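You operate a simulated robot arm through the tools that you are given. There is no shell and no other tool.

You are at the controls of a simulated robot arm. One attempt, no reset.

Task
Fit the gold clip on the green box and the silver clip on the white box.
Fine: each clip goes astride the white tab, down to the lid; the boxes stay where they stand.

It is judged by the outcome, as a careful person would: the job done as asked, and still so three seconds after it is handed in. It fails if anything else is knocked over, pushed out of place, dropped, spilled or broken. A push-on lid holds only when it is set on centred and level and pressed home; a screw cap is set on level and turned clockwise until tight.

Robot
A 7-joint arm with a two-finger parallel gripper, fixed in place. Base frame: the origin is on the floor under the middle of its stand, x ahead of it, y to its left, z up. Lengths are in m, angles in degrees, forces in N, time in s.
With the tool pointing down near the work surface it reaches from about 0.44 to 0.9 m from the base axis. Its first joint turns from -17.0 to 126.0 degrees. Payload 1.57 kg.
Tool frame: the origin (TCP) lies between the finger pads and is the grasp point; the fingertips stand 0.03 m ahead of it; z points along the fingers, y is the line along which they close. Largest opening 0.08 m; finger width 0.017, thickness 0.012; the body of the gripper, 0.04 by 0.082 m, starts 0.08 m behind the TCP.
Orientation is that of the tool frame in the base frame, as a unit quaternion [w, x, y, z]. With the fingers straight down and closing along the base's y, the tool's x points along the base's -x, its y along +y and its z along -z.

Tools
- The arm moves only by the tool drive_tool. Its argument "steps" is a list that holds one entry, the list of rows, each a list of 7 numbers: the turn, a rotation vector about the tool's x, y, z in degrees, then the shift along the tool's x, y, z in cm, then the finger opening in cm, from 0 to 8. In form: [[[wx, wy, wz, x, y, z, claw], ...]]. A call has 1 to 20 rows; each row is the pose to reach, as a shift and turn from the pose commanded when the call began, along the tool's axes at that moment. A row lasts 0.2 s, in which the tool goes at most 0.05 m and 8.6 degrees; a call with a longer step from one row to the next is refused whole, and so is a gripper value outside its range. Where a pose cannot be reached the arm comes as near as it can. A force on the tool above 40 N (or 10 N above the force at the start of the call, whichever is more), or a blocked arm, ends the call early, and 0.2 s more pass. The fingers move at their own pace (about 0.045 m/s each) and stop on an object; they squeeze with about 28 N. The grip force told is the motor's: it shows also when the fingers shut on nothing. Time passes only in rows, and 0.2 s behind the last, so rows that repeat a pose let the fingers close. The reply holds the time, the measured pose of the TCP, the force on the tool along the base axes, the opening and the grip force, in the units named above and with some noise, with the torque about the TCP (base axes, N m) and any sound that the robot's microphone picked up.
- Cameras (640 x 400 px; columns grow to the right, rows downward): "scene" is fixed at [0.2212, -0.4993, 1.4181]; the picture's right is [-0.13, -0.99, 0.00], its down [-0.91, 0.12, -0.40] and it looks along [0.40, -0.05, -0.91] (base axes); focal length 214 px, centre (320, 200). "wrist" rides on the gripper at [0.072, -0.007, -0.122] in the tool frame; the picture's right is [0.09, 1.00, 0.00], its down [-0.84, 0.08, -0.54] and it looks along [-0.54, 0.05, 0.84] (tool axes); focal length 238 px, centre (320, 200). There is no depth. A picture from a camera that has moved, and an enlarged one, comes with that camera's place and axes in the base frame and with its lens.
- capture(camera): a new picture of that camera. No time passes.
- move_column(by): slides the trunk up (or, below 0, down) by that many m; the arm rides with it, the base frame stays. It gives what a move gives, with no picture.
- zoom(camera, box): a new picture of the part [left, top, right, bottom] of that camera's present view, enlarged. No time passes.
- sign_off(): hands the job in; it is judged then, once.

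Places have to be worked out from the pictures, the camera data and where the tool is seen. Open the gripper and draw the arm clear of the work before you hand the job in, unless the task says otherwise.

The tools are called by a JSON object that holds its "method" and its "body". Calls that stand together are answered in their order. drive_tool: Moves the arm, as the interface text tells. Its arguments: {"type":"object","properties":{"steps":{"type":"array","items":{"type":"array","items":{"type":"array","items":{"type":"number"}}}}},"required":["steps"]} The other tools are called the same way: move_column (by) moves the trunk up or down; capture (camera) takes a picture; zoom (camera, box) takes an enlarged picture of a part of a camera's view; sign_off () hands the job in.

At the start:

```text
clock: 0.0
position: [0.7088, -0.0353, 1.1329]
tool_rot: [0.0, 0.0, 1.0, 0.001]
force: [-0.2, 0.5, -0.4]
moment: [0.0, 0.03, 0.03]
opening: 0.0799
grasp_force: 0.1
trunk travel left (down, up): [-0.7, 0.09]
```

scene: 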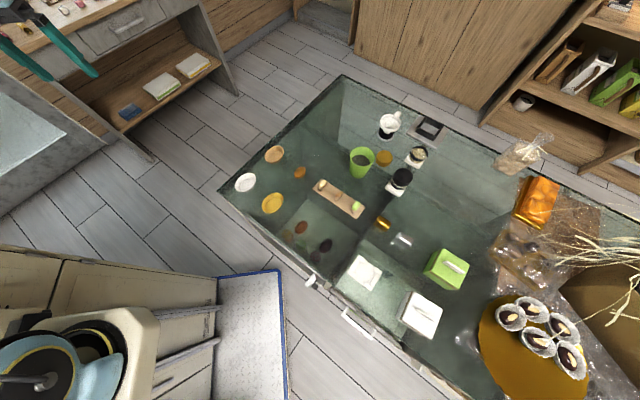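
wrist: 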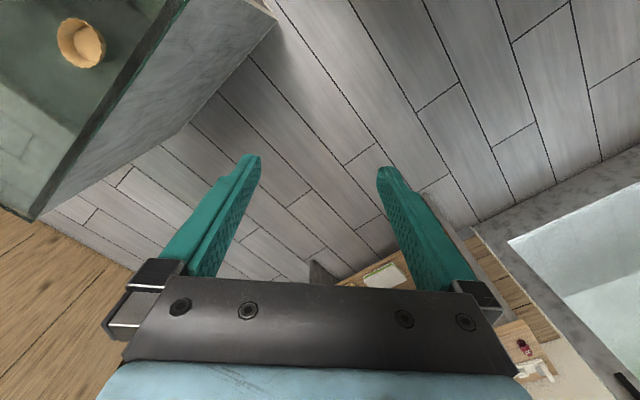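

I'll start with enlarged views of the work area to find the clips, the boxes and their tabs.

{"method": "zoom", "body": {"camera": "scene", "box": [330, 190, 490, 290]}}

{"method": "zoom", "body": {"camera": "scene", "box": [330, 250, 490, 350]}}

{"method": "zoom", "body": {"camera": "scene", "box": [200, 70, 520, 270]}}

```text
4.00 times, centred on (410, 240) of scene
camera zoom: at [0.2212, -0.4993, 1.4181], right [-0.13, -0.99, 0.0], down [-0.91, 0.12, -0.4], along [0.4, -0.05, -0.91], focal length 858 px, centre (-40, 40)
```

zoom: 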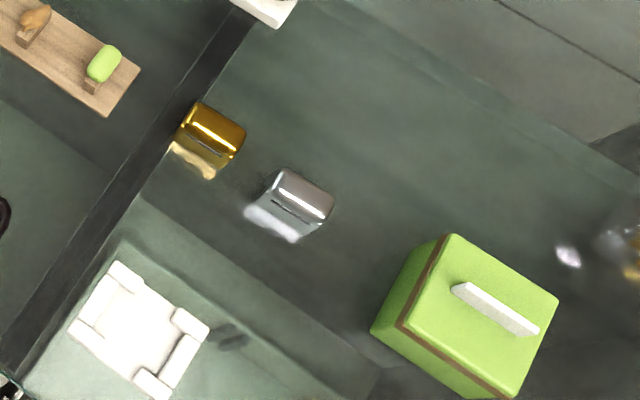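

```text
4.00 times, centred on (410, 300) of scene
camera zoom: at [0.2212, -0.4993, 1.4181], right [-0.13, -0.99, 0.0], down [-0.91, 0.12, -0.4], along [0.4, -0.05, -0.91], focal length 858 px, centre (-40, -200)
```

zoom: 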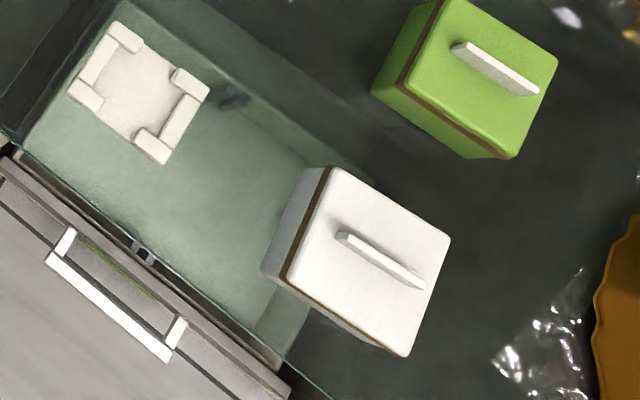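

```text
2.00 times, centred on (360, 170) of scene
camera zoom: at [0.2212, -0.4993, 1.4181], right [-0.13, -0.99, 0.0], down [-0.91, 0.12, -0.4], along [0.4, -0.05, -0.91], focal length 429 px, centre (240, 260)
```

zoom: 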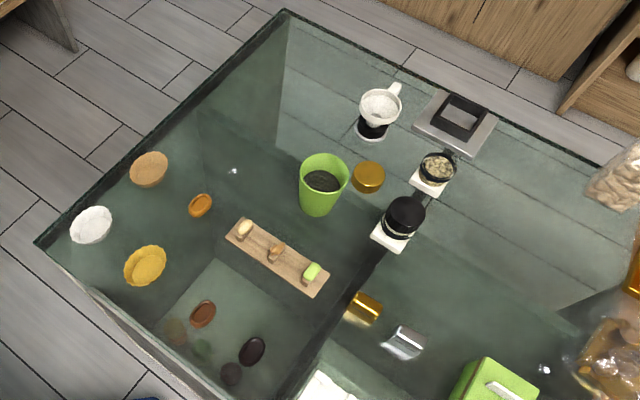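

The clips lie at about x 0.40, y -0.70 on the glass top, which I put at z about 0.8. The boxes are further round, near -75°. I'll swing the arm around the base axis at its present height, rotating the tool with it, to get a closer look through the wrist camera.

{"method": "drive_tool", "body": {"steps": [[[0, 0, 4, 0.39, -4.94, 0, 8], [0, 0, 8, 1.18, -9.83, 0, 8], [0, 0, 12, 2.28, -14.66, 0, 8], [0, 0, 16, 3.72, -19.4, 0, 8], [0, 0, 20, 5.48, -24.03, 0, 8], [0, 0, 24, 7.56, -28.52, 0, 8], [0, 0, 28, 9.95, -32.86, 0, 8], [0, 0, 32, 12.64, -37.02, 0, 8], [0, 0, 36, 15.61, -40.99, 0, 8], [0, 0, 40, 18.85, -44.73, 0, 8], [0, 0, 44, 22.34, -48.24, 0, 8], [0, 0, 48, 26.08, -51.5, 0, 8], [0, 0, 52, 30.02, -54.5, 0, 8], [0, 0, 56, 34.17, -57.2, 0, 8], [0, 0, 60, 38.49, -59.62, 0, 8]]]}}

```text
clock: 3.2
position: [0.3251, -0.6325, 1.1317]
tool_rot: [0.0, 0.5, 0.866, 0.0]
force: [0.2, 0.3, -0.5]
moment: [-0.02, 0.04, -0.02]
opening: 0.0799
grasp_force: 0.0
trunk travel left (down, up): [-0.7, 0.09]
```

The arm reached the new pose without trouble. Next I'll take pictures from both cameras.

{"method": "capture", "body": {"camera": "wrist"}}

{"method": "capture", "body": {"camera": "scene"}}

```text
taken
camera wrist: at [0.2843, -0.5732, 1.2551], right [0.82, 0.58, 0.0], down [0.49, -0.69, 0.54], along [0.31, -0.44, -0.84], focal length 238 px, centre (320, 200)
```

wrist: 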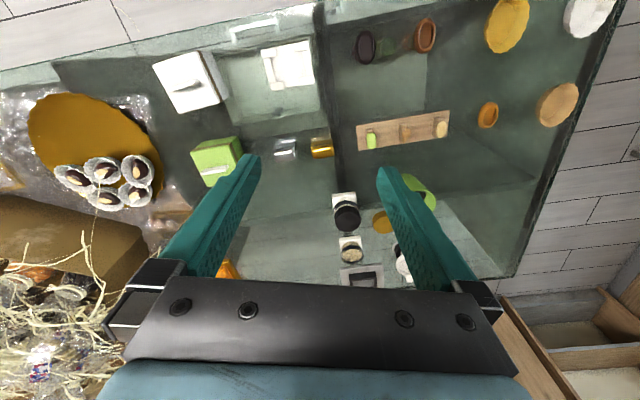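

```text
taken
```

scene: 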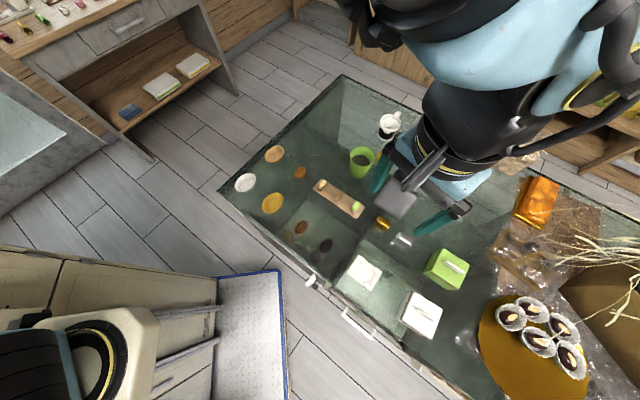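

The wrist view shows both clips and both boxes. I'll enlarge those parts to see the shape of the clips and how they lie.

{"method": "zoom", "body": {"camera": "wrist", "box": [256, 120, 352, 180]}}

{"method": "zoom", "body": {"camera": "wrist", "box": [144, 40, 272, 190]}}

{"method": "zoom", "body": {"camera": "scene", "box": [360, 205, 424, 255]}}

```text
6.67 times, centred on (304, 150) of wrist
camera zoom: at [0.2843, -0.5732, 1.2551], right [0.82, 0.58, 0.0], down [0.49, -0.69, 0.54], along [0.31, -0.44, -0.84], focal length 1589 px, centre (427, 533)
```

zoom: 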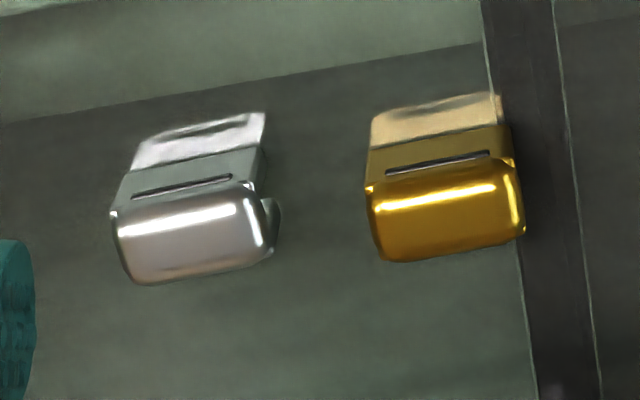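

```text
2.67 times, centred on (208, 115) of wrist
camera zoom: at [0.2843, -0.5732, 1.2551], right [0.82, 0.58, 0.0], down [0.49, -0.69, 0.54], along [0.31, -0.44, -0.84], focal length 636 px, centre (619, 427)
```

zoom: 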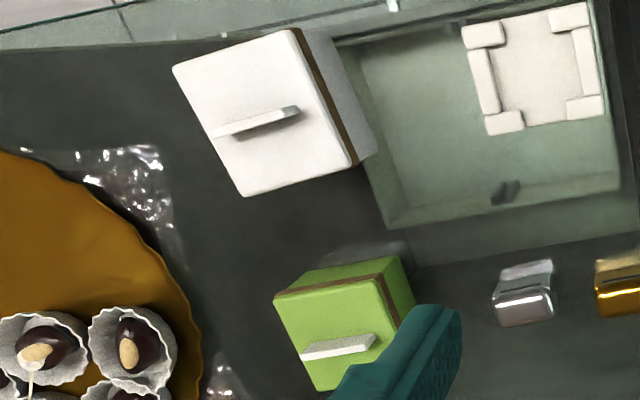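

```text
8.00 times, centred on (392, 230) of scene
camera zoom: at [0.2212, -0.4993, 1.4181], right [-0.13, -0.99, 0.0], down [-0.91, 0.12, -0.4], along [0.4, -0.05, -0.91], focal length 1716 px, centre (-256, -40)
```

zoom: 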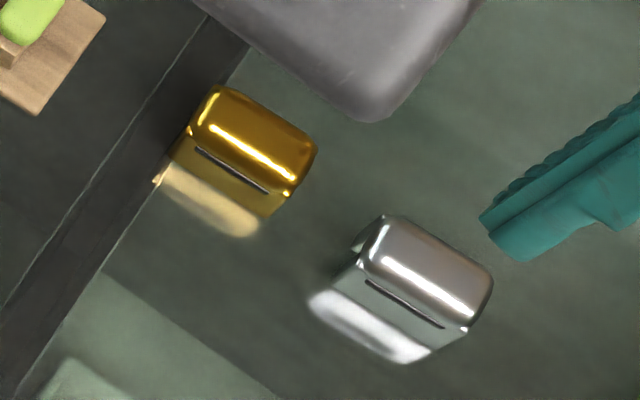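

The clips are rounded, inverted channels standing on the glass, with their long axes at about 45° in the base frame. I'll go down about 14 cm and 5 cm outward, staying clear of everything, for a closer view and better triangulation.

{"method": "drive_tool", "body": {"steps": [[[0, 0, 0, -1.2, 0, 3.5, 8], [0, 0, 0, -2.5, 0, 7, 8], [0, 0, 0, -3.8, 0, 10.5, 8], [0, 0, 0, -5, 0, 14, 8]]]}}

{"method": "capture", "body": {"camera": "wrist"}}

{"method": "capture", "body": {"camera": "scene"}}

```text
clock: 4.2
position: [0.3492, -0.675, 0.9937]
tool_rot: [0.002, 0.5, 0.866, 0.0]
force: [0.3, 0.4, 1.3]
moment: [0.0, -0.05, -0.01]
opening: 0.0801
grasp_force: 0.0
trunk travel left (down, up): [-0.7, 0.09]
```

```text
taken
camera wrist: at [0.308, -0.6161, 1.1166], right [0.82, 0.58, 0.0], down [0.49, -0.68, 0.54], along [0.31, -0.44, -0.84], focal length 238 px, centre (320, 200)
```

wrist: 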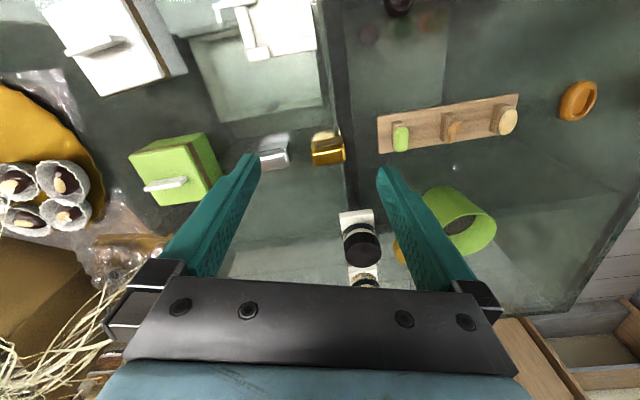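

```text
taken
```

scene: 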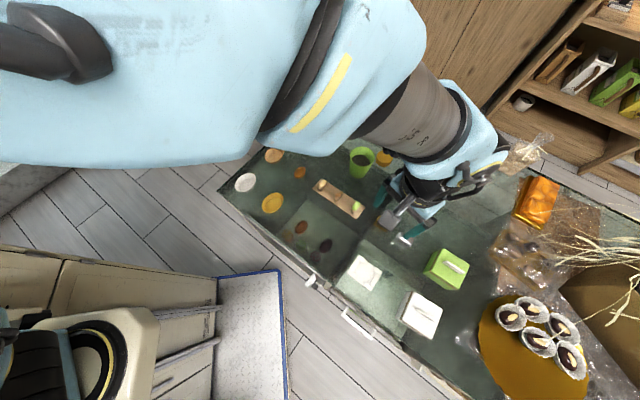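

{"method": "zoom", "body": {"camera": "wrist", "box": [248, 115, 360, 185]}}

{"method": "zoom", "body": {"camera": "wrist", "box": [120, 115, 232, 215]}}

{"method": "zoom", "body": {"camera": "wrist", "box": [30, 0, 190, 100]}}

```text
5.71 times, centred on (304, 150) of wrist
camera zoom: at [0.308, -0.6161, 1.1166], right [0.82, 0.58, 0.0], down [0.49, -0.68, 0.54], along [0.31, -0.44, -0.84], focal length 1362 px, centre (411, 486)
```

zoom: 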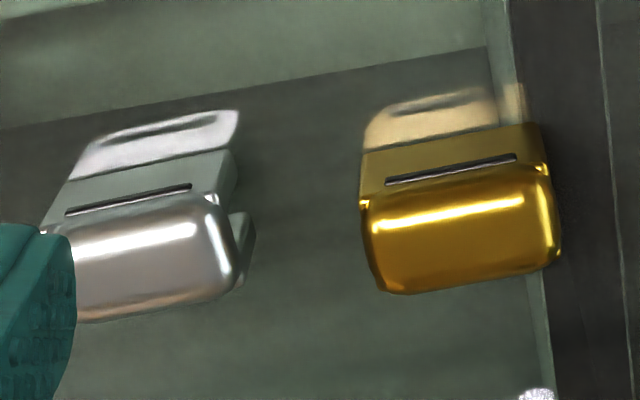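

```text
4.00 times, centred on (176, 165) of wrist
camera zoom: at [0.308, -0.6161, 1.1166], right [0.82, 0.58, 0.0], down [0.49, -0.68, 0.54], along [0.31, -0.44, -0.84], focal length 953 px, centre (896, 340)
```

zoom: 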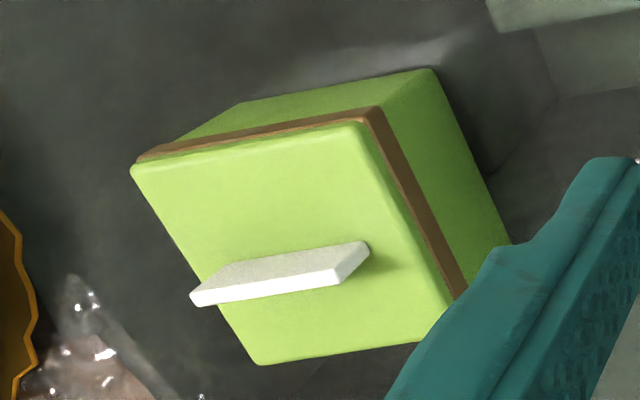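

```text
4.00 times, centred on (110, 50) of wrist
camera zoom: at [0.308, -0.6161, 1.1166], right [0.82, 0.58, 0.0], down [0.49, -0.68, 0.54], along [0.31, -0.44, -0.84], focal length 953 px, centre (1160, 800)
```

zoom: 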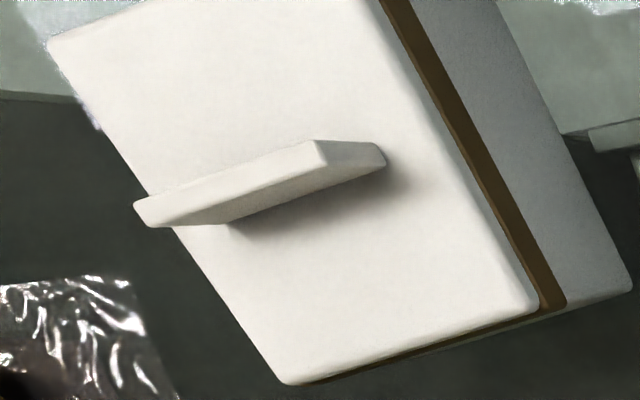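

The clips are about 44 mm long and 24 mm wide, with the table at z about 0.795 and the long axis at about 45°. Next I'll zoom in on the box lids and tabs with the scene camera, so I can triangulate them against the wrist view.

{"method": "zoom", "body": {"camera": "scene", "box": [415, 240, 479, 290]}}

{"method": "zoom", "body": {"camera": "scene", "box": [390, 285, 454, 345]}}

```text
8.00 times, centred on (447, 265) of scene
camera zoom: at [0.2212, -0.4993, 1.4181], right [-0.13, -0.99, 0.0], down [-0.91, 0.12, -0.4], along [0.4, -0.05, -0.91], focal length 1716 px, centre (-696, -320)
```

zoom: 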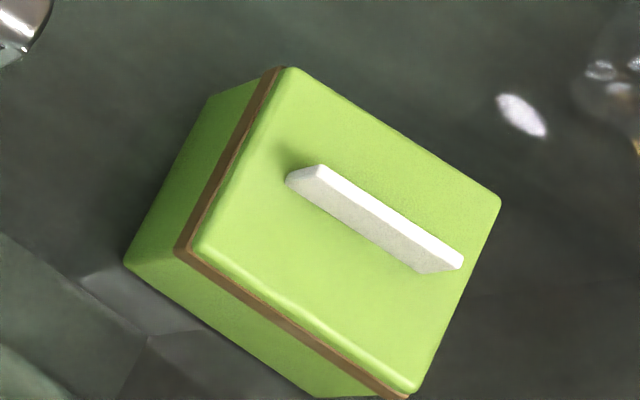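

```text
6.67 times, centred on (422, 315) of scene
camera zoom: at [0.2212, -0.4993, 1.4181], right [-0.13, -0.99, 0.0], down [-0.91, 0.12, -0.4], along [0.4, -0.05, -0.91], focal length 1430 px, centre (-360, -567)
```

zoom: 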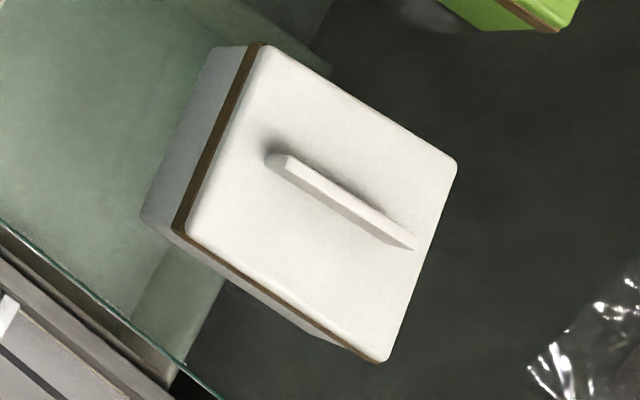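

Both lids come out at z about 0.86 with tabs about 20 mm tall. The green tab is near (0.239, -0.831) at about 45°, and the white one near (0.149, -0.728) at about 45–50°. I'll turn the tool so the fingers close across the clip's width and hover over the gold clip, near (0.386, -0.706).

{"method": "drive_tool", "body": {"steps": [[[0, 0, 8.3, -0.5, 0.18, 0, 8], [0, 0, 16.6, -1, 0.36, 0, 8], [0, 0, 25, -1.5, 0.55, 0, 8], [0, 0, 33.3, -2, 0.73, 0, 8], [0, 0, 41.6, -2.5, 0.91, 0, 8], [0, 0, 50, -3, 1.1, 0, 8], [0, 0, 58.3, -3.5, 1.28, 0, 8], [0, 0, 66.6, -4, 1.46, 0, 8], [0, 0, 75, -4.5, 1.65, 0, 8]]]}}

{"method": "capture", "body": {"camera": "wrist"}}

{"method": "capture", "body": {"camera": "scene"}}

```text
clock: 6.2
position: [0.3847, -0.7047, 0.992]
tool_rot: [0.0, 0.925, 0.381, 0.0]
force: [-0.5, 0.3, 0.8]
moment: [-0.01, 0.0, -0.02]
opening: 0.0798
grasp_force: 0.1
trunk travel left (down, up): [-0.7, 0.09]
```

```text
taken
camera wrist: at [0.4329, -0.6504, 1.1155], right [0.77, -0.64, 0.0], down [-0.54, -0.64, 0.54], along [-0.35, -0.42, -0.84], focal length 238 px, centre (320, 200)
```

wrist: 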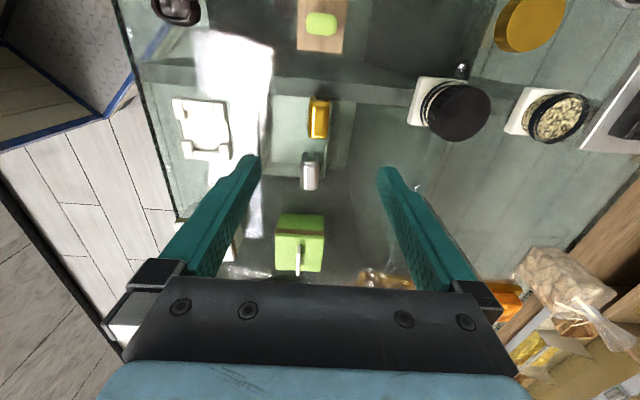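

```text
taken
```

scene: 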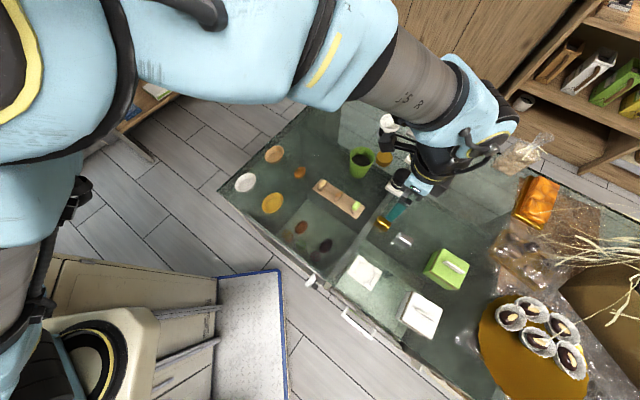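

The gold clip is almost exactly under the TCP. I'll zoom in to check its alignment with the fingers.

{"method": "zoom", "body": {"camera": "wrist", "box": [272, 85, 368, 205]}}

{"method": "zoom", "body": {"camera": "wrist", "box": [250, 200, 350, 290]}}

```text
3.33 times, centred on (320, 145) of wrist
camera zoom: at [0.4329, -0.6504, 1.1155], right [0.77, -0.64, 0.0], down [-0.54, -0.64, 0.54], along [-0.35, -0.42, -0.84], focal length 794 px, centre (320, 383)
```

zoom: 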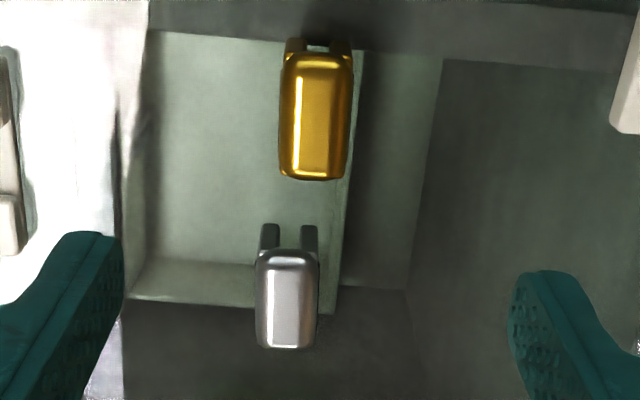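

```text
4.44 times, centred on (300, 245) of wrist
camera zoom: at [0.4329, -0.6504, 1.1155], right [0.77, -0.64, 0.0], down [-0.54, -0.64, 0.54], along [-0.35, -0.42, -0.84], focal length 1059 px, centre (409, 0)
```

zoom: 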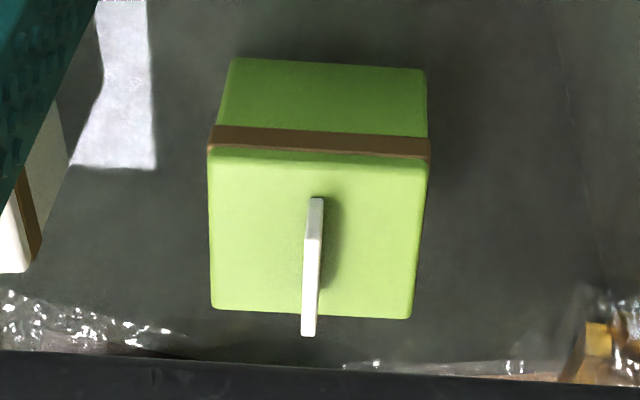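

The gold clip sits within about 1 mm of the TCP axis and its long axis is nearer 47–48°. I'll turn about 3° and go down to 0.90, with the fingertips still above the clip, and look again.

{"method": "drive_tool", "body": {"steps": [[[0, 0, -1, 0, 0, 3, 7], [0, 0, -2, 0, 0, 6, 6], [0, 0, -3, 0, 0, 9, 5.5], [0, 0, -3, 0, 0, 9, 5.5]]]}}

{"method": "capture", "body": {"camera": "wrist"}}

{"method": "zoom", "body": {"camera": "wrist", "box": [256, 70, 384, 190]}}

```text
clock: 7.2
position: [0.3852, -0.7059, 0.9035]
tool_rot: [0.0, 0.914, 0.407, 0.0]
force: [-0.2, -0.3, -0.2]
moment: [-0.03, -0.01, -0.01]
opening: 0.0551
grasp_force: 0.1
trunk travel left (down, up): [-0.7, 0.09]
```

```text
taken
camera wrist: at [0.4299, -0.6472, 1.0251], right [0.8, -0.6, 0.0], down [-0.5, -0.67, 0.54], along [-0.32, -0.43, -0.84], focal length 238 px, centre (320, 200)
```

wrist: 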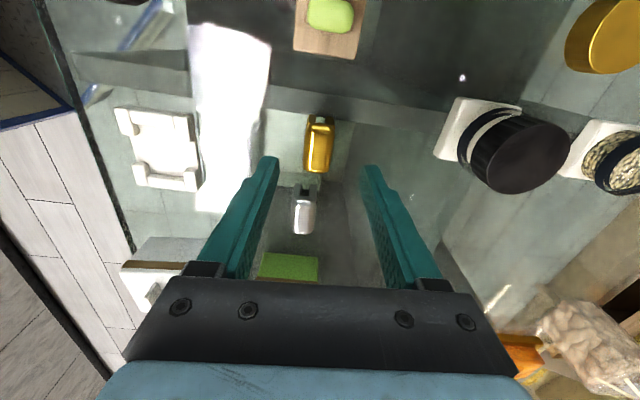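

```text
3.33 times, centred on (320, 130) of wrist
camera zoom: at [0.4299, -0.6472, 1.0251], right [0.8, -0.6, 0.0], down [-0.5, -0.67, 0.54], along [-0.32, -0.43, -0.84], focal length 794 px, centre (320, 433)
```

zoom: 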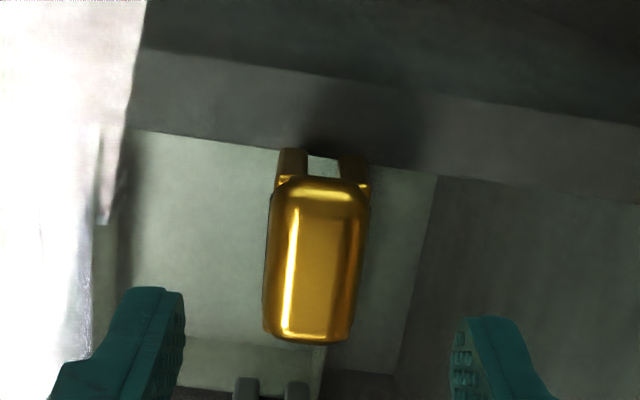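

The TCP is centred on the gold clip, whose top is at z about 0.836 and whose axis is at 47°. I'll go down until the fingertips are about 15 mm above the table, and check before closing.

{"method": "drive_tool", "body": {"steps": [[[0, 0, 0.5, 0, 0, 2, 5.5], [0, 0, 1, 0, 0, 4, 5.5], [0, 0, 1, 0, 0, 5.5, 5.5], [0, 0, 1, 0, 0, 6.3, 5.5], [0, 0, 1, 0, 0, 6.3, 5.5]]]}}

{"method": "capture", "body": {"camera": "wrist"}}

{"method": "zoom", "body": {"camera": "wrist", "box": [240, 80, 400, 200]}}

```text
clock: 8.4
position: [0.386, -0.7055, 0.841]
tool_rot: [0.0, 0.917, 0.398, 0.001]
force: [0.3, -0.1, -0.2]
moment: [-0.02, -0.02, 0.0]
opening: 0.0551
grasp_force: 0.0
trunk travel left (down, up): [-0.7, 0.09]
```

```text
taken
camera wrist: at [0.4311, -0.6481, 0.963], right [0.79, -0.61, 0.0], down [-0.51, -0.66, 0.54], along [-0.33, -0.43, -0.84], focal length 238 px, centre (320, 200)
```

wrist: 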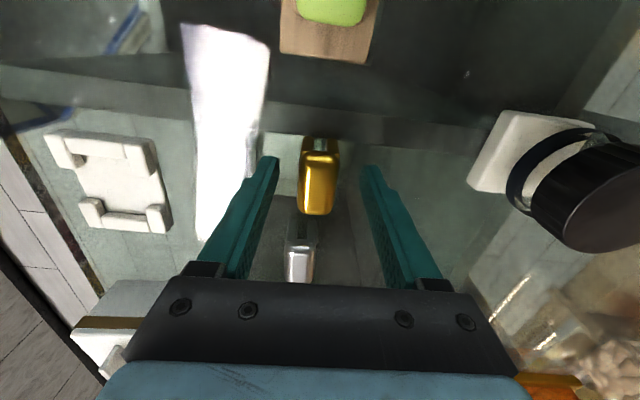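

```text
3.33 times, centred on (320, 140) of wrist
camera zoom: at [0.4311, -0.6481, 0.963], right [0.79, -0.61, 0.0], down [-0.51, -0.66, 0.54], along [-0.33, -0.43, -0.84], focal length 794 px, centre (320, 400)
```

zoom: 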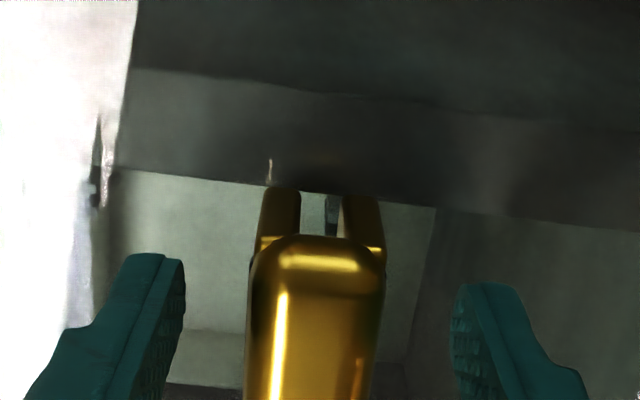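

The clip is centred between the fingers, with the channel openings in line with the view. Now I'll close the fingers on it.

{"method": "drive_tool", "body": {"steps": [[[0, 0, 0, 0, 0, 0, 3.5], [0, 0, 0, 0, 0, 0, 2], [0, 0, 0, 0, 0, 0, 1], [0, 0, 0, 0, 0, 0, 1], [0, 0, 0, 0, 0, 0, 1]]]}}

{"method": "zoom", "body": {"camera": "wrist", "box": [240, 80, 400, 200]}}

```text
clock: 9.6
position: [0.3864, -0.7058, 0.8402]
tool_rot: [0.0, 0.917, 0.399, 0.0]
force: [-0.1, -0.6, -0.1]
moment: [-0.05, 0.03, 0.03]
opening: 0.0242
grasp_force: 28.3
trunk travel left (down, up): [-0.7, 0.09]
```

```text
3.33 times, centred on (320, 140) of wrist
camera zoom: at [0.4311, -0.6481, 0.963], right [0.79, -0.61, 0.0], down [-0.51, -0.66, 0.54], along [-0.33, -0.43, -0.84], focal length 794 px, centre (320, 400)
```

zoom: 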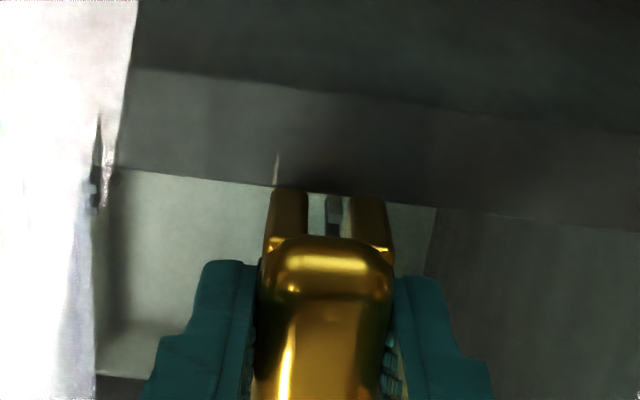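

The gold clip is gripped at 24.2 mm. I'll lift it 12 cm, then check the dried branches near the boxes so the arm stays clear of them.

{"method": "drive_tool", "body": {"steps": [[[0, 0, 0, 0, 0, -1.5, 1], [0, 0, 0, 0, 0, -4, 1], [0, 0, 0, 0, 0, -8, 1], [0, 0, 0, 0, 0, -12, 1], [0, 0, 0, 0, 0, -12, 1]]]}}

{"method": "capture", "body": {"camera": "wrist"}}

{"method": "zoom", "body": {"camera": "scene", "box": [380, 160, 640, 400]}}

```text
clock: 10.8
position: [0.3852, -0.7056, 0.9596]
tool_rot: [0.0, 0.917, 0.399, 0.0]
force: [0.5, -0.1, -1.1]
moment: [0.0, 0.02, 0.0]
opening: 0.0241
grasp_force: 27.7
trunk travel left (down, up): [-0.7, 0.09]
```

```text
taken
camera wrist: at [0.4306, -0.6495, 1.0825], right [0.79, -0.61, 0.0], down [-0.51, -0.66, 0.54], along [-0.33, -0.43, -0.84], focal length 238 px, centre (320, 200)
```

wrist: 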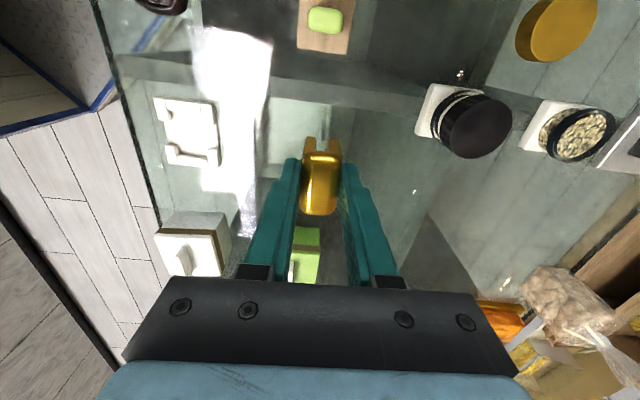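

```text
1.67 times, centred on (510, 280) of scene
camera zoom: at [0.2212, -0.4993, 1.4181], right [-0.13, -0.99, 0.0], down [-0.91, 0.12, -0.4], along [0.4, -0.05, -0.91], focal length 358 px, centre (3, 67)
```

zoom: 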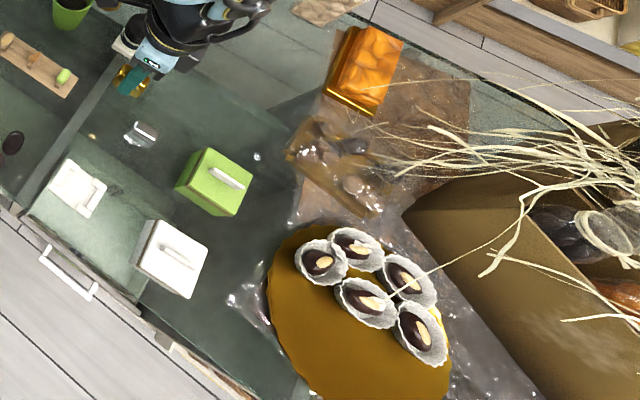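

Dried branches reach out from the basket on the right, and I need to know how high they are over the green box. With the clip held, I'll raise and tilt the wrist so the camera looks that way.

{"method": "drive_tool", "body": {"steps": [[[0, -7.5, 0, 0, 0, -2, 1], [0, -15, 0, 0, 0, -4, 1], [0, -22.5, 0, 0, 0, -6, 1], [0, -30, 0, 0, 0, -8, 1], [0, -30, 0, 0, 0, -8, 1]]]}}

{"method": "capture", "body": {"camera": "wrist"}}

```text
clock: 12.0
position: [0.386, -0.7056, 1.0406]
tool_rot: [0.102, 0.886, 0.385, -0.238]
force: [-0.1, 0.1, -1.8]
moment: [0.01, 0.03, -0.02]
opening: 0.024
grasp_force: 28.4
trunk travel left (down, up): [-0.7, 0.09]
```

```text
taken
camera wrist: at [0.466, -0.6115, 1.1102], right [0.78, -0.62, -0.05], down [-0.25, -0.38, 0.89], along [-0.57, -0.68, -0.46], focal length 238 px, centre (320, 200)
```

wrist: 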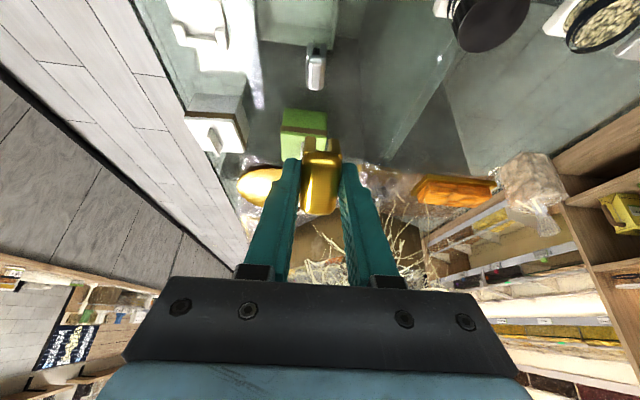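

{"method": "zoom", "body": {"camera": "wrist", "box": [230, 130, 470, 290]}}

```text
2.50 times, centred on (350, 210) of wrist
camera zoom: at [0.466, -0.6115, 1.1102], right [0.78, -0.62, -0.05], down [-0.25, -0.38, 0.89], along [-0.57, -0.68, -0.46], focal length 596 px, centre (245, 175)
```

zoom: 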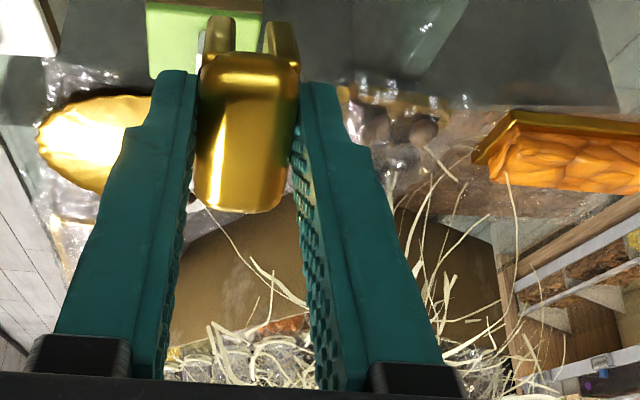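

The straws are low and more than 15 cm beyond the green box, so the space above the box is free. I'll level the tool and carry the gold clip over to hover above the green box tab.

{"method": "drive_tool", "body": {"steps": [[[0, 6, 0, -3.13, -0.4, 2.27, 1], [0, 12, 0, -6.26, -0.8, 4.54, 1], [0, 18, 0, -9.4, -1.2, 6.81, 1], [0, 24, 0, -12.5, -1.6, 9.08, 1], [0, 30, 0, -15.66, -2.0, 11.35, 1], [0, 30, 0, -15.66, -2.0, 11.35, 1]]]}}

{"method": "capture", "body": {"camera": "wrist"}}

{"method": "zoom", "body": {"camera": "scene", "box": [380, 200, 508, 280]}}

```text
clock: 13.4
position: [0.2389, -0.8332, 1.0201]
tool_rot: [0.0, 0.917, 0.398, 0.001]
force: [-0.3, 0.3, -0.6]
moment: [-0.01, 0.0, 0.01]
opening: 0.0243
grasp_force: 27.8
trunk travel left (down, up): [-0.7, 0.09]
```

```text
taken
camera wrist: at [0.2844, -0.7763, 1.1425], right [0.79, -0.61, 0.0], down [-0.51, -0.67, 0.54], along [-0.33, -0.43, -0.84], focal length 238 px, centre (320, 200)
```

wrist: 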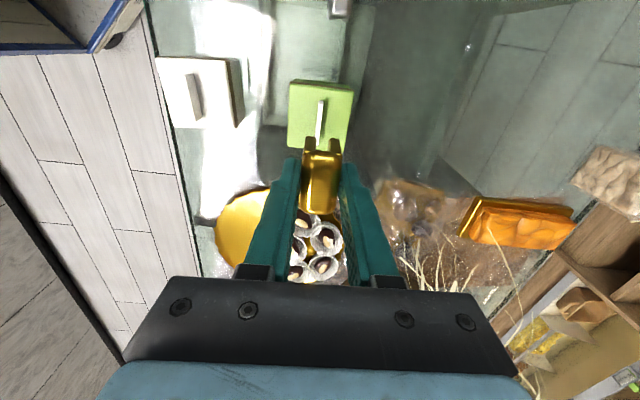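

```text
5.00 times, centred on (444, 240) of scene
camera zoom: at [0.2212, -0.4993, 1.4181], right [-0.13, -0.99, 0.0], down [-0.91, 0.12, -0.4], along [0.4, -0.05, -0.91], focal length 1072 px, centre (-300, 0)
```

zoom: 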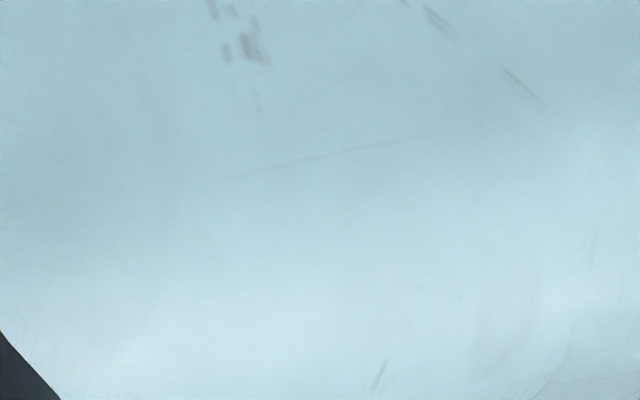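

The scene view is blocked by the arm here, so I'll rely on the wrist camera. I'll zoom in on the clip and the green tab.

{"method": "zoom", "body": {"camera": "wrist", "box": [272, 70, 368, 220]}}

{"method": "zoom", "body": {"camera": "wrist", "box": [276, 76, 364, 156]}}

```text
2.67 times, centred on (320, 145) of wrist
camera zoom: at [0.2844, -0.7763, 1.1425], right [0.79, -0.61, 0.0], down [-0.51, -0.67, 0.54], along [-0.33, -0.43, -0.84], focal length 636 px, centre (320, 347)
```

zoom: 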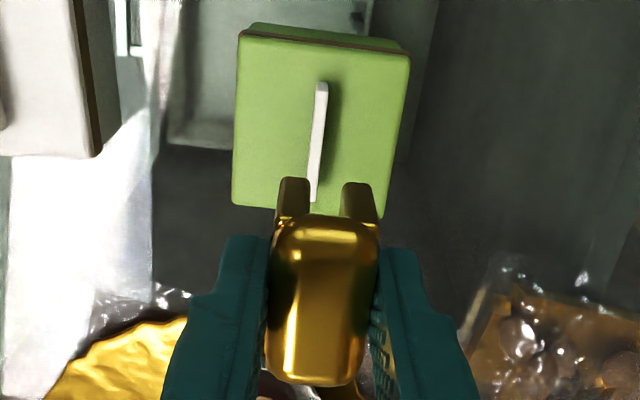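

```text
5.00 times, centred on (320, 116) of wrist
camera zoom: at [0.2844, -0.7763, 1.1425], right [0.79, -0.61, 0.0], down [-0.51, -0.67, 0.54], along [-0.33, -0.43, -0.84], focal length 1192 px, centre (320, 620)
```

zoom: 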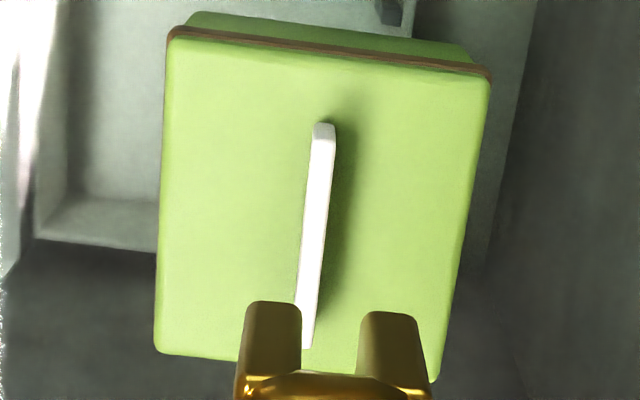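

The tab runs at about 45.5° and the clip at about 47°, and the tab is about 1.5 mm to the tool's -y side. I'll make these corrections and go down until the legs are about 1 cm above the tab, then check again.

{"method": "drive_tool", "body": {"steps": [[[0, 0, 0.7, 0, -0.07, 3, 1], [0, 0, 1.4, 0.05, -0.14, 6, 1], [0, 0, 1.4, 0.05, -0.14, 8, 1], [0, 0, 1.4, 0.05, -0.14, 8, 1]]]}}

{"method": "capture", "body": {"camera": "wrist"}}

{"method": "zoom", "body": {"camera": "wrist", "box": [276, 90, 364, 170]}}

```text
clock: 14.4
position: [0.2386, -0.8327, 0.9381]
tool_rot: [0.0, 0.922, 0.388, 0.0]
force: [0.2, 0.0, 0.2]
moment: [0.0, -0.01, -0.01]
opening: 0.024
grasp_force: 28.4
trunk travel left (down, up): [-0.7, 0.09]
```

```text
taken
camera wrist: at [0.2858, -0.7758, 1.0617], right [0.78, -0.63, 0.0], down [-0.53, -0.65, 0.54], along [-0.34, -0.42, -0.84], focal length 238 px, centre (320, 200)
```

wrist: 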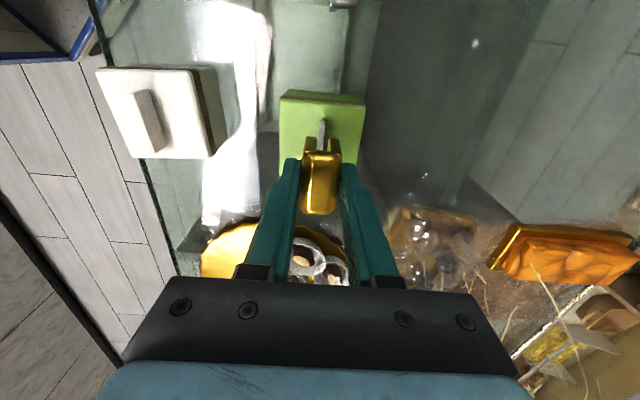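

```text
5.00 times, centred on (320, 130) of wrist
camera zoom: at [0.2858, -0.7758, 1.0617], right [0.78, -0.63, 0.0], down [-0.53, -0.65, 0.54], along [-0.34, -0.42, -0.84], focal length 1192 px, centre (320, 550)
```

zoom: 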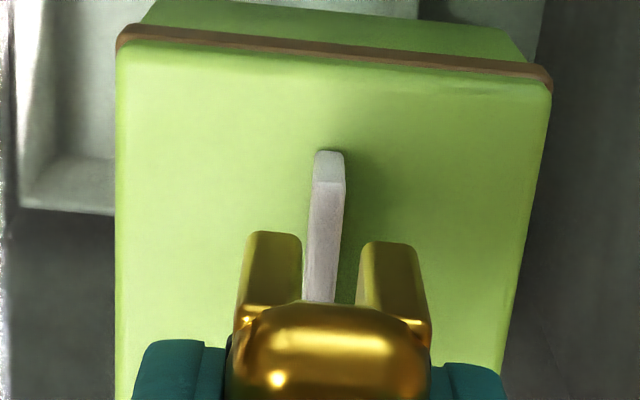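

The gap between the clip's legs and the tab line agree within about 0.3 mm, and the yaw matches at 45.6° against 45.5°. I'll go down 2 cm to the top of the tab and check before sliding on.

{"method": "drive_tool", "body": {"steps": [[[0, 0, 0, 0, 0, 0.7, 1], [0, 0, 0, 0, 0, 1.4, 1], [0, 0, 0, 0, 0, 2.0, 1], [0, 0, 0, 0, 0, 2.0, 1]]]}}

{"method": "zoom", "body": {"camera": "wrist", "box": [276, 90, 364, 170]}}

```text
clock: 15.4
position: [0.2375, -0.832, 0.9179]
tool_rot: [-0.001, 0.922, 0.387, 0.0]
force: [1.0, 1.0, 0.0]
moment: [-0.02, 0.04, -0.01]
opening: 0.0243
grasp_force: 27.8
trunk travel left (down, up): [-0.7, 0.09]
```

```text
5.00 times, centred on (320, 130) of wrist
camera zoom: at [0.2856, -0.7755, 1.042], right [0.78, -0.63, 0.0], down [-0.53, -0.65, 0.54], along [-0.34, -0.42, -0.84], focal length 1192 px, centre (320, 550)
```

zoom: 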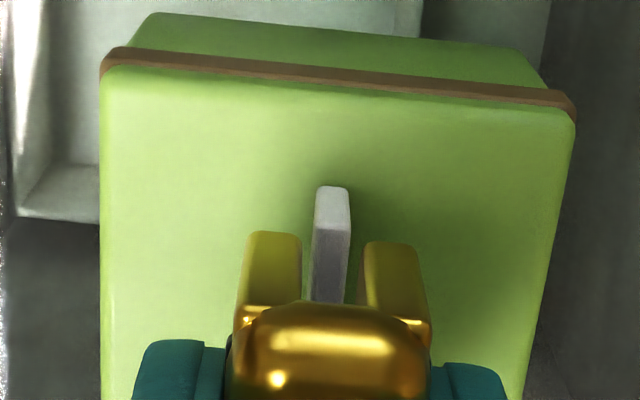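

The tab lies centred between the legs at the same depth. I'll slide straight down in small steps, watching the force.

{"method": "drive_tool", "body": {"steps": [[[0, 0, 0, 0, 0, 0.3, 1], [0, 0, 0, 0, 0, 0.6, 1], [0, 0, 0, 0, 0, 0.9, 1], [0, 0, 0, 0, 0, 1.2, 1], [0, 0, 0, 0, 0, 1.2, 1]]]}}

{"method": "zoom", "body": {"camera": "wrist", "box": [276, 90, 364, 170]}}

```text
clock: 16.6
position: [0.239, -0.8314, 0.9086]
tool_rot: [0.0, 0.922, 0.387, 0.001]
force: [0.4, 0.1, -0.1]
moment: [-0.02, 0.0, 0.03]
opening: 0.024
grasp_force: 27.6
trunk travel left (down, up): [-0.7, 0.09]
```

```text
5.00 times, centred on (320, 130) of wrist
camera zoom: at [0.2855, -0.7755, 1.0305], right [0.78, -0.63, 0.0], down [-0.53, -0.65, 0.54], along [-0.34, -0.42, -0.84], focal length 1192 px, centre (320, 550)
```

zoom: 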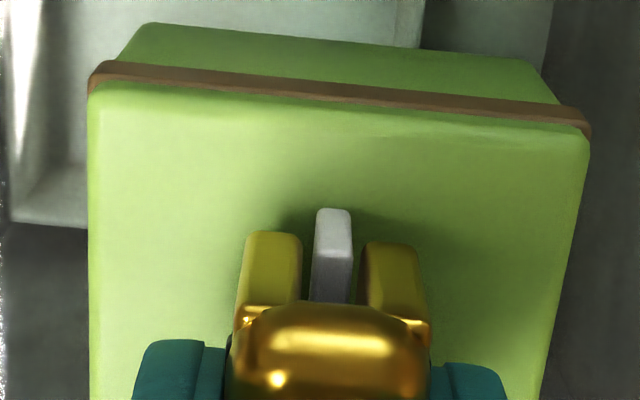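

There's no contact force yet and the clip is sliding on cleanly. I'll continue down in finer steps.

{"method": "drive_tool", "body": {"steps": [[[0, 0, 0, 0, 0, 0.2, 1], [0, 0, 0, 0, 0, 0.4, 1], [0, 0, 0, 0, 0, 0.6, 1], [0, 0, 0, 0, 0, 0.6, 1]]]}}

{"method": "zoom", "body": {"camera": "wrist", "box": [276, 90, 364, 170]}}

```text
clock: 17.6
position: [0.2378, -0.8314, 0.9023]
tool_rot: [0.0, 0.922, 0.387, 0.0]
force: [-0.2, 0.2, -0.1]
moment: [0.01, 0.0, 0.04]
opening: 0.024
grasp_force: 27.8
trunk travel left (down, up): [-0.7, 0.09]
```

```text
5.00 times, centred on (320, 130) of wrist
camera zoom: at [0.2858, -0.7754, 1.0244], right [0.78, -0.63, 0.0], down [-0.53, -0.65, 0.54], along [-0.34, -0.42, -0.84], focal length 1192 px, centre (320, 550)
```

zoom: 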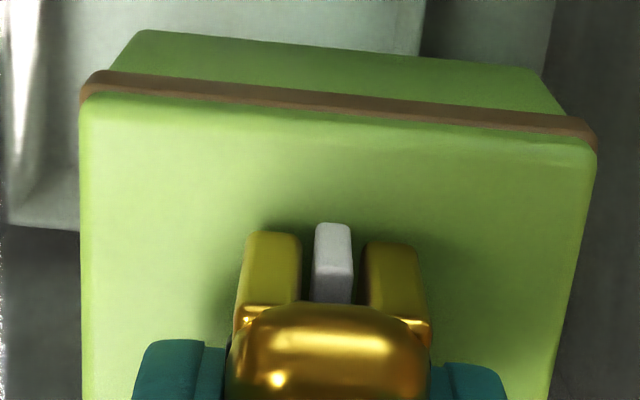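

Still no contact force and the shadows under the legs are closing up. I'll go on in 1.5 mm steps.

{"method": "drive_tool", "body": {"steps": [[[0, 0, 0, 0, 0, 0.15, 1], [0, 0, 0, 0, 0, 0.3, 1], [0, 0, 0, 0, 0, 0.3, 1]]]}}

{"method": "zoom", "body": {"camera": "wrist", "box": [276, 90, 364, 170]}}

```text
clock: 18.4
position: [0.2385, -0.8318, 0.8985]
tool_rot: [0.0, 0.922, 0.388, 0.0]
force: [-0.8, 0.0, -0.5]
moment: [0.03, -0.01, 0.02]
opening: 0.0242
grasp_force: 28.1
trunk travel left (down, up): [-0.7, 0.09]
```

```text
5.00 times, centred on (320, 130) of wrist
camera zoom: at [0.2859, -0.7757, 1.0215], right [0.78, -0.63, 0.0], down [-0.53, -0.65, 0.54], along [-0.34, -0.42, -0.84], focal length 1192 px, centre (320, 550)
```

zoom: 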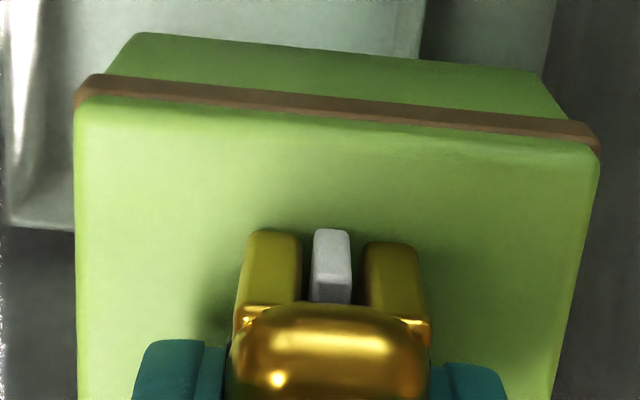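

{"method": "drive_tool", "body": {"steps": [[[0, 0, 0, 0, 0, 0.15, 1], [0, 0, 0, 0, 0, 0.3, 1], [0, 0, 0, 0, 0, 0.3, 1]]]}}

{"method": "zoom", "body": {"camera": "wrist", "box": [276, 90, 364, 170]}}

```text
clock: 19.2
position: [0.2406, -0.8313, 0.8983]
tool_rot: [0.002, 0.922, 0.387, 0.0]
force: [0.4, 2.4, 17.8]
moment: [0.14, -0.02, 0.0]
opening: 0.024
grasp_force: 28.7
trunk travel left (down, up): [-0.7, 0.09]
```

```text
5.00 times, centred on (320, 130) of wrist
camera zoom: at [0.2858, -0.7754, 1.0206], right [0.78, -0.63, 0.0], down [-0.53, -0.65, 0.54], along [-0.34, -0.42, -0.84], focal length 1192 px, centre (320, 550)
```

zoom: 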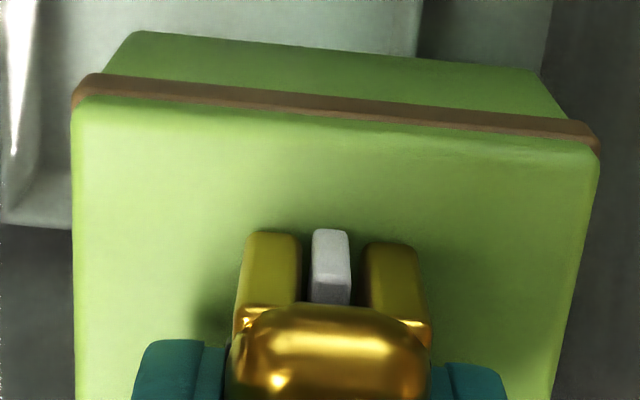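

The force jumped to 18 N upward at z 0.898, so the legs are on the lid. I'll ease off the press by 2 mm, open the fingers and look.

{"method": "drive_tool", "body": {"steps": [[[0, 0, 0, 0, 0, -0.1, 1], [0, 0, 0, 0, 0, -0.2, 1], [0, 0, 0, 0, 0, -0.2, 2.6], [0, 0, 0, 0, 0, -0.2, 3.4], [0, 0, 0, 0, 0, -0.2, 4.5], [0, 0, 0, 0, 0, -0.2, 4.5]]]}}

{"method": "zoom", "body": {"camera": "wrist", "box": [256, 80, 384, 200]}}

```text
clock: 20.6
position: [0.2379, -0.8304, 0.8971]
tool_rot: [0.0, 0.922, 0.388, 0.0]
force: [-0.5, 0.3, 0.4]
moment: [0.01, -0.03, -0.01]
opening: 0.0451
grasp_force: 0.1
trunk travel left (down, up): [-0.7, 0.09]
```

```text
3.33 times, centred on (320, 140) of wrist
camera zoom: at [0.2857, -0.7757, 1.0205], right [0.78, -0.63, 0.0], down [-0.53, -0.65, 0.54], along [-0.34, -0.42, -0.84], focal length 794 px, centre (320, 400)
```

zoom: 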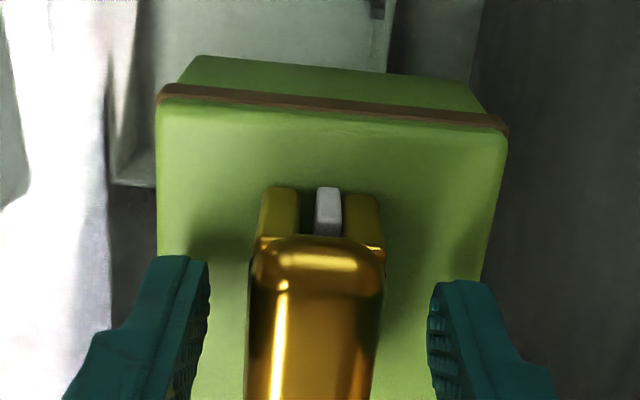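

The fingers are open and the gold clip stays astride the tab. I'll rise straight up 14 cm and inspect it.

{"method": "drive_tool", "body": {"steps": [[[0, 0, 0, 0, 0, -1.5, 4.5], [0, 0, 0, 0, 0, -5, 4.5], [0, 0, 0, 0, 0, -9.5, 4.5], [0, 0, 0, 0, 0, -14, 4.5], [0, 0, 0, 0, 0, -14, 4.5]]]}}

{"method": "capture", "body": {"camera": "wrist"}}

{"method": "zoom", "body": {"camera": "wrist", "box": [272, 70, 368, 160]}}

```text
clock: 21.8
position: [0.2388, -0.8328, 1.0393]
tool_rot: [0.0, 0.922, 0.388, 0.0]
force: [-0.8, 0.1, 0.0]
moment: [0.01, 0.0, -0.01]
opening: 0.0451
grasp_force: 0.0
trunk travel left (down, up): [-0.7, 0.09]
```

```text
taken
camera wrist: at [0.2851, -0.7759, 1.1619], right [0.78, -0.63, 0.0], down [-0.53, -0.65, 0.54], along [-0.34, -0.42, -0.84], focal length 238 px, centre (320, 200)
```

wrist: 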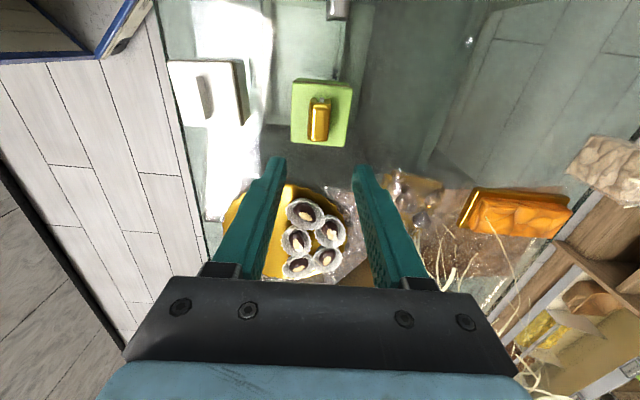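

```text
4.44 times, centred on (320, 115) of wrist
camera zoom: at [0.2851, -0.7759, 1.1619], right [0.78, -0.63, 0.0], down [-0.53, -0.65, 0.54], along [-0.34, -0.42, -0.84], focal length 1059 px, centre (320, 578)
```

zoom: 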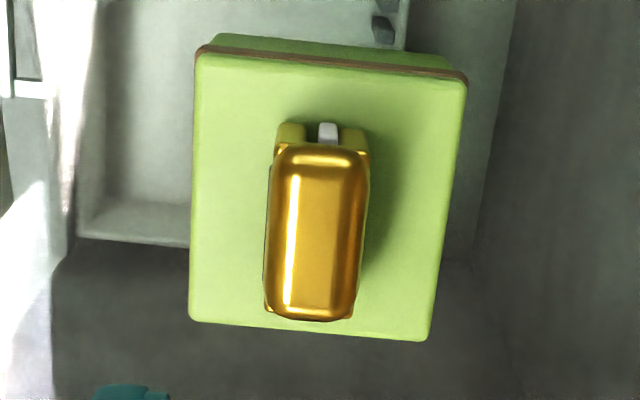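

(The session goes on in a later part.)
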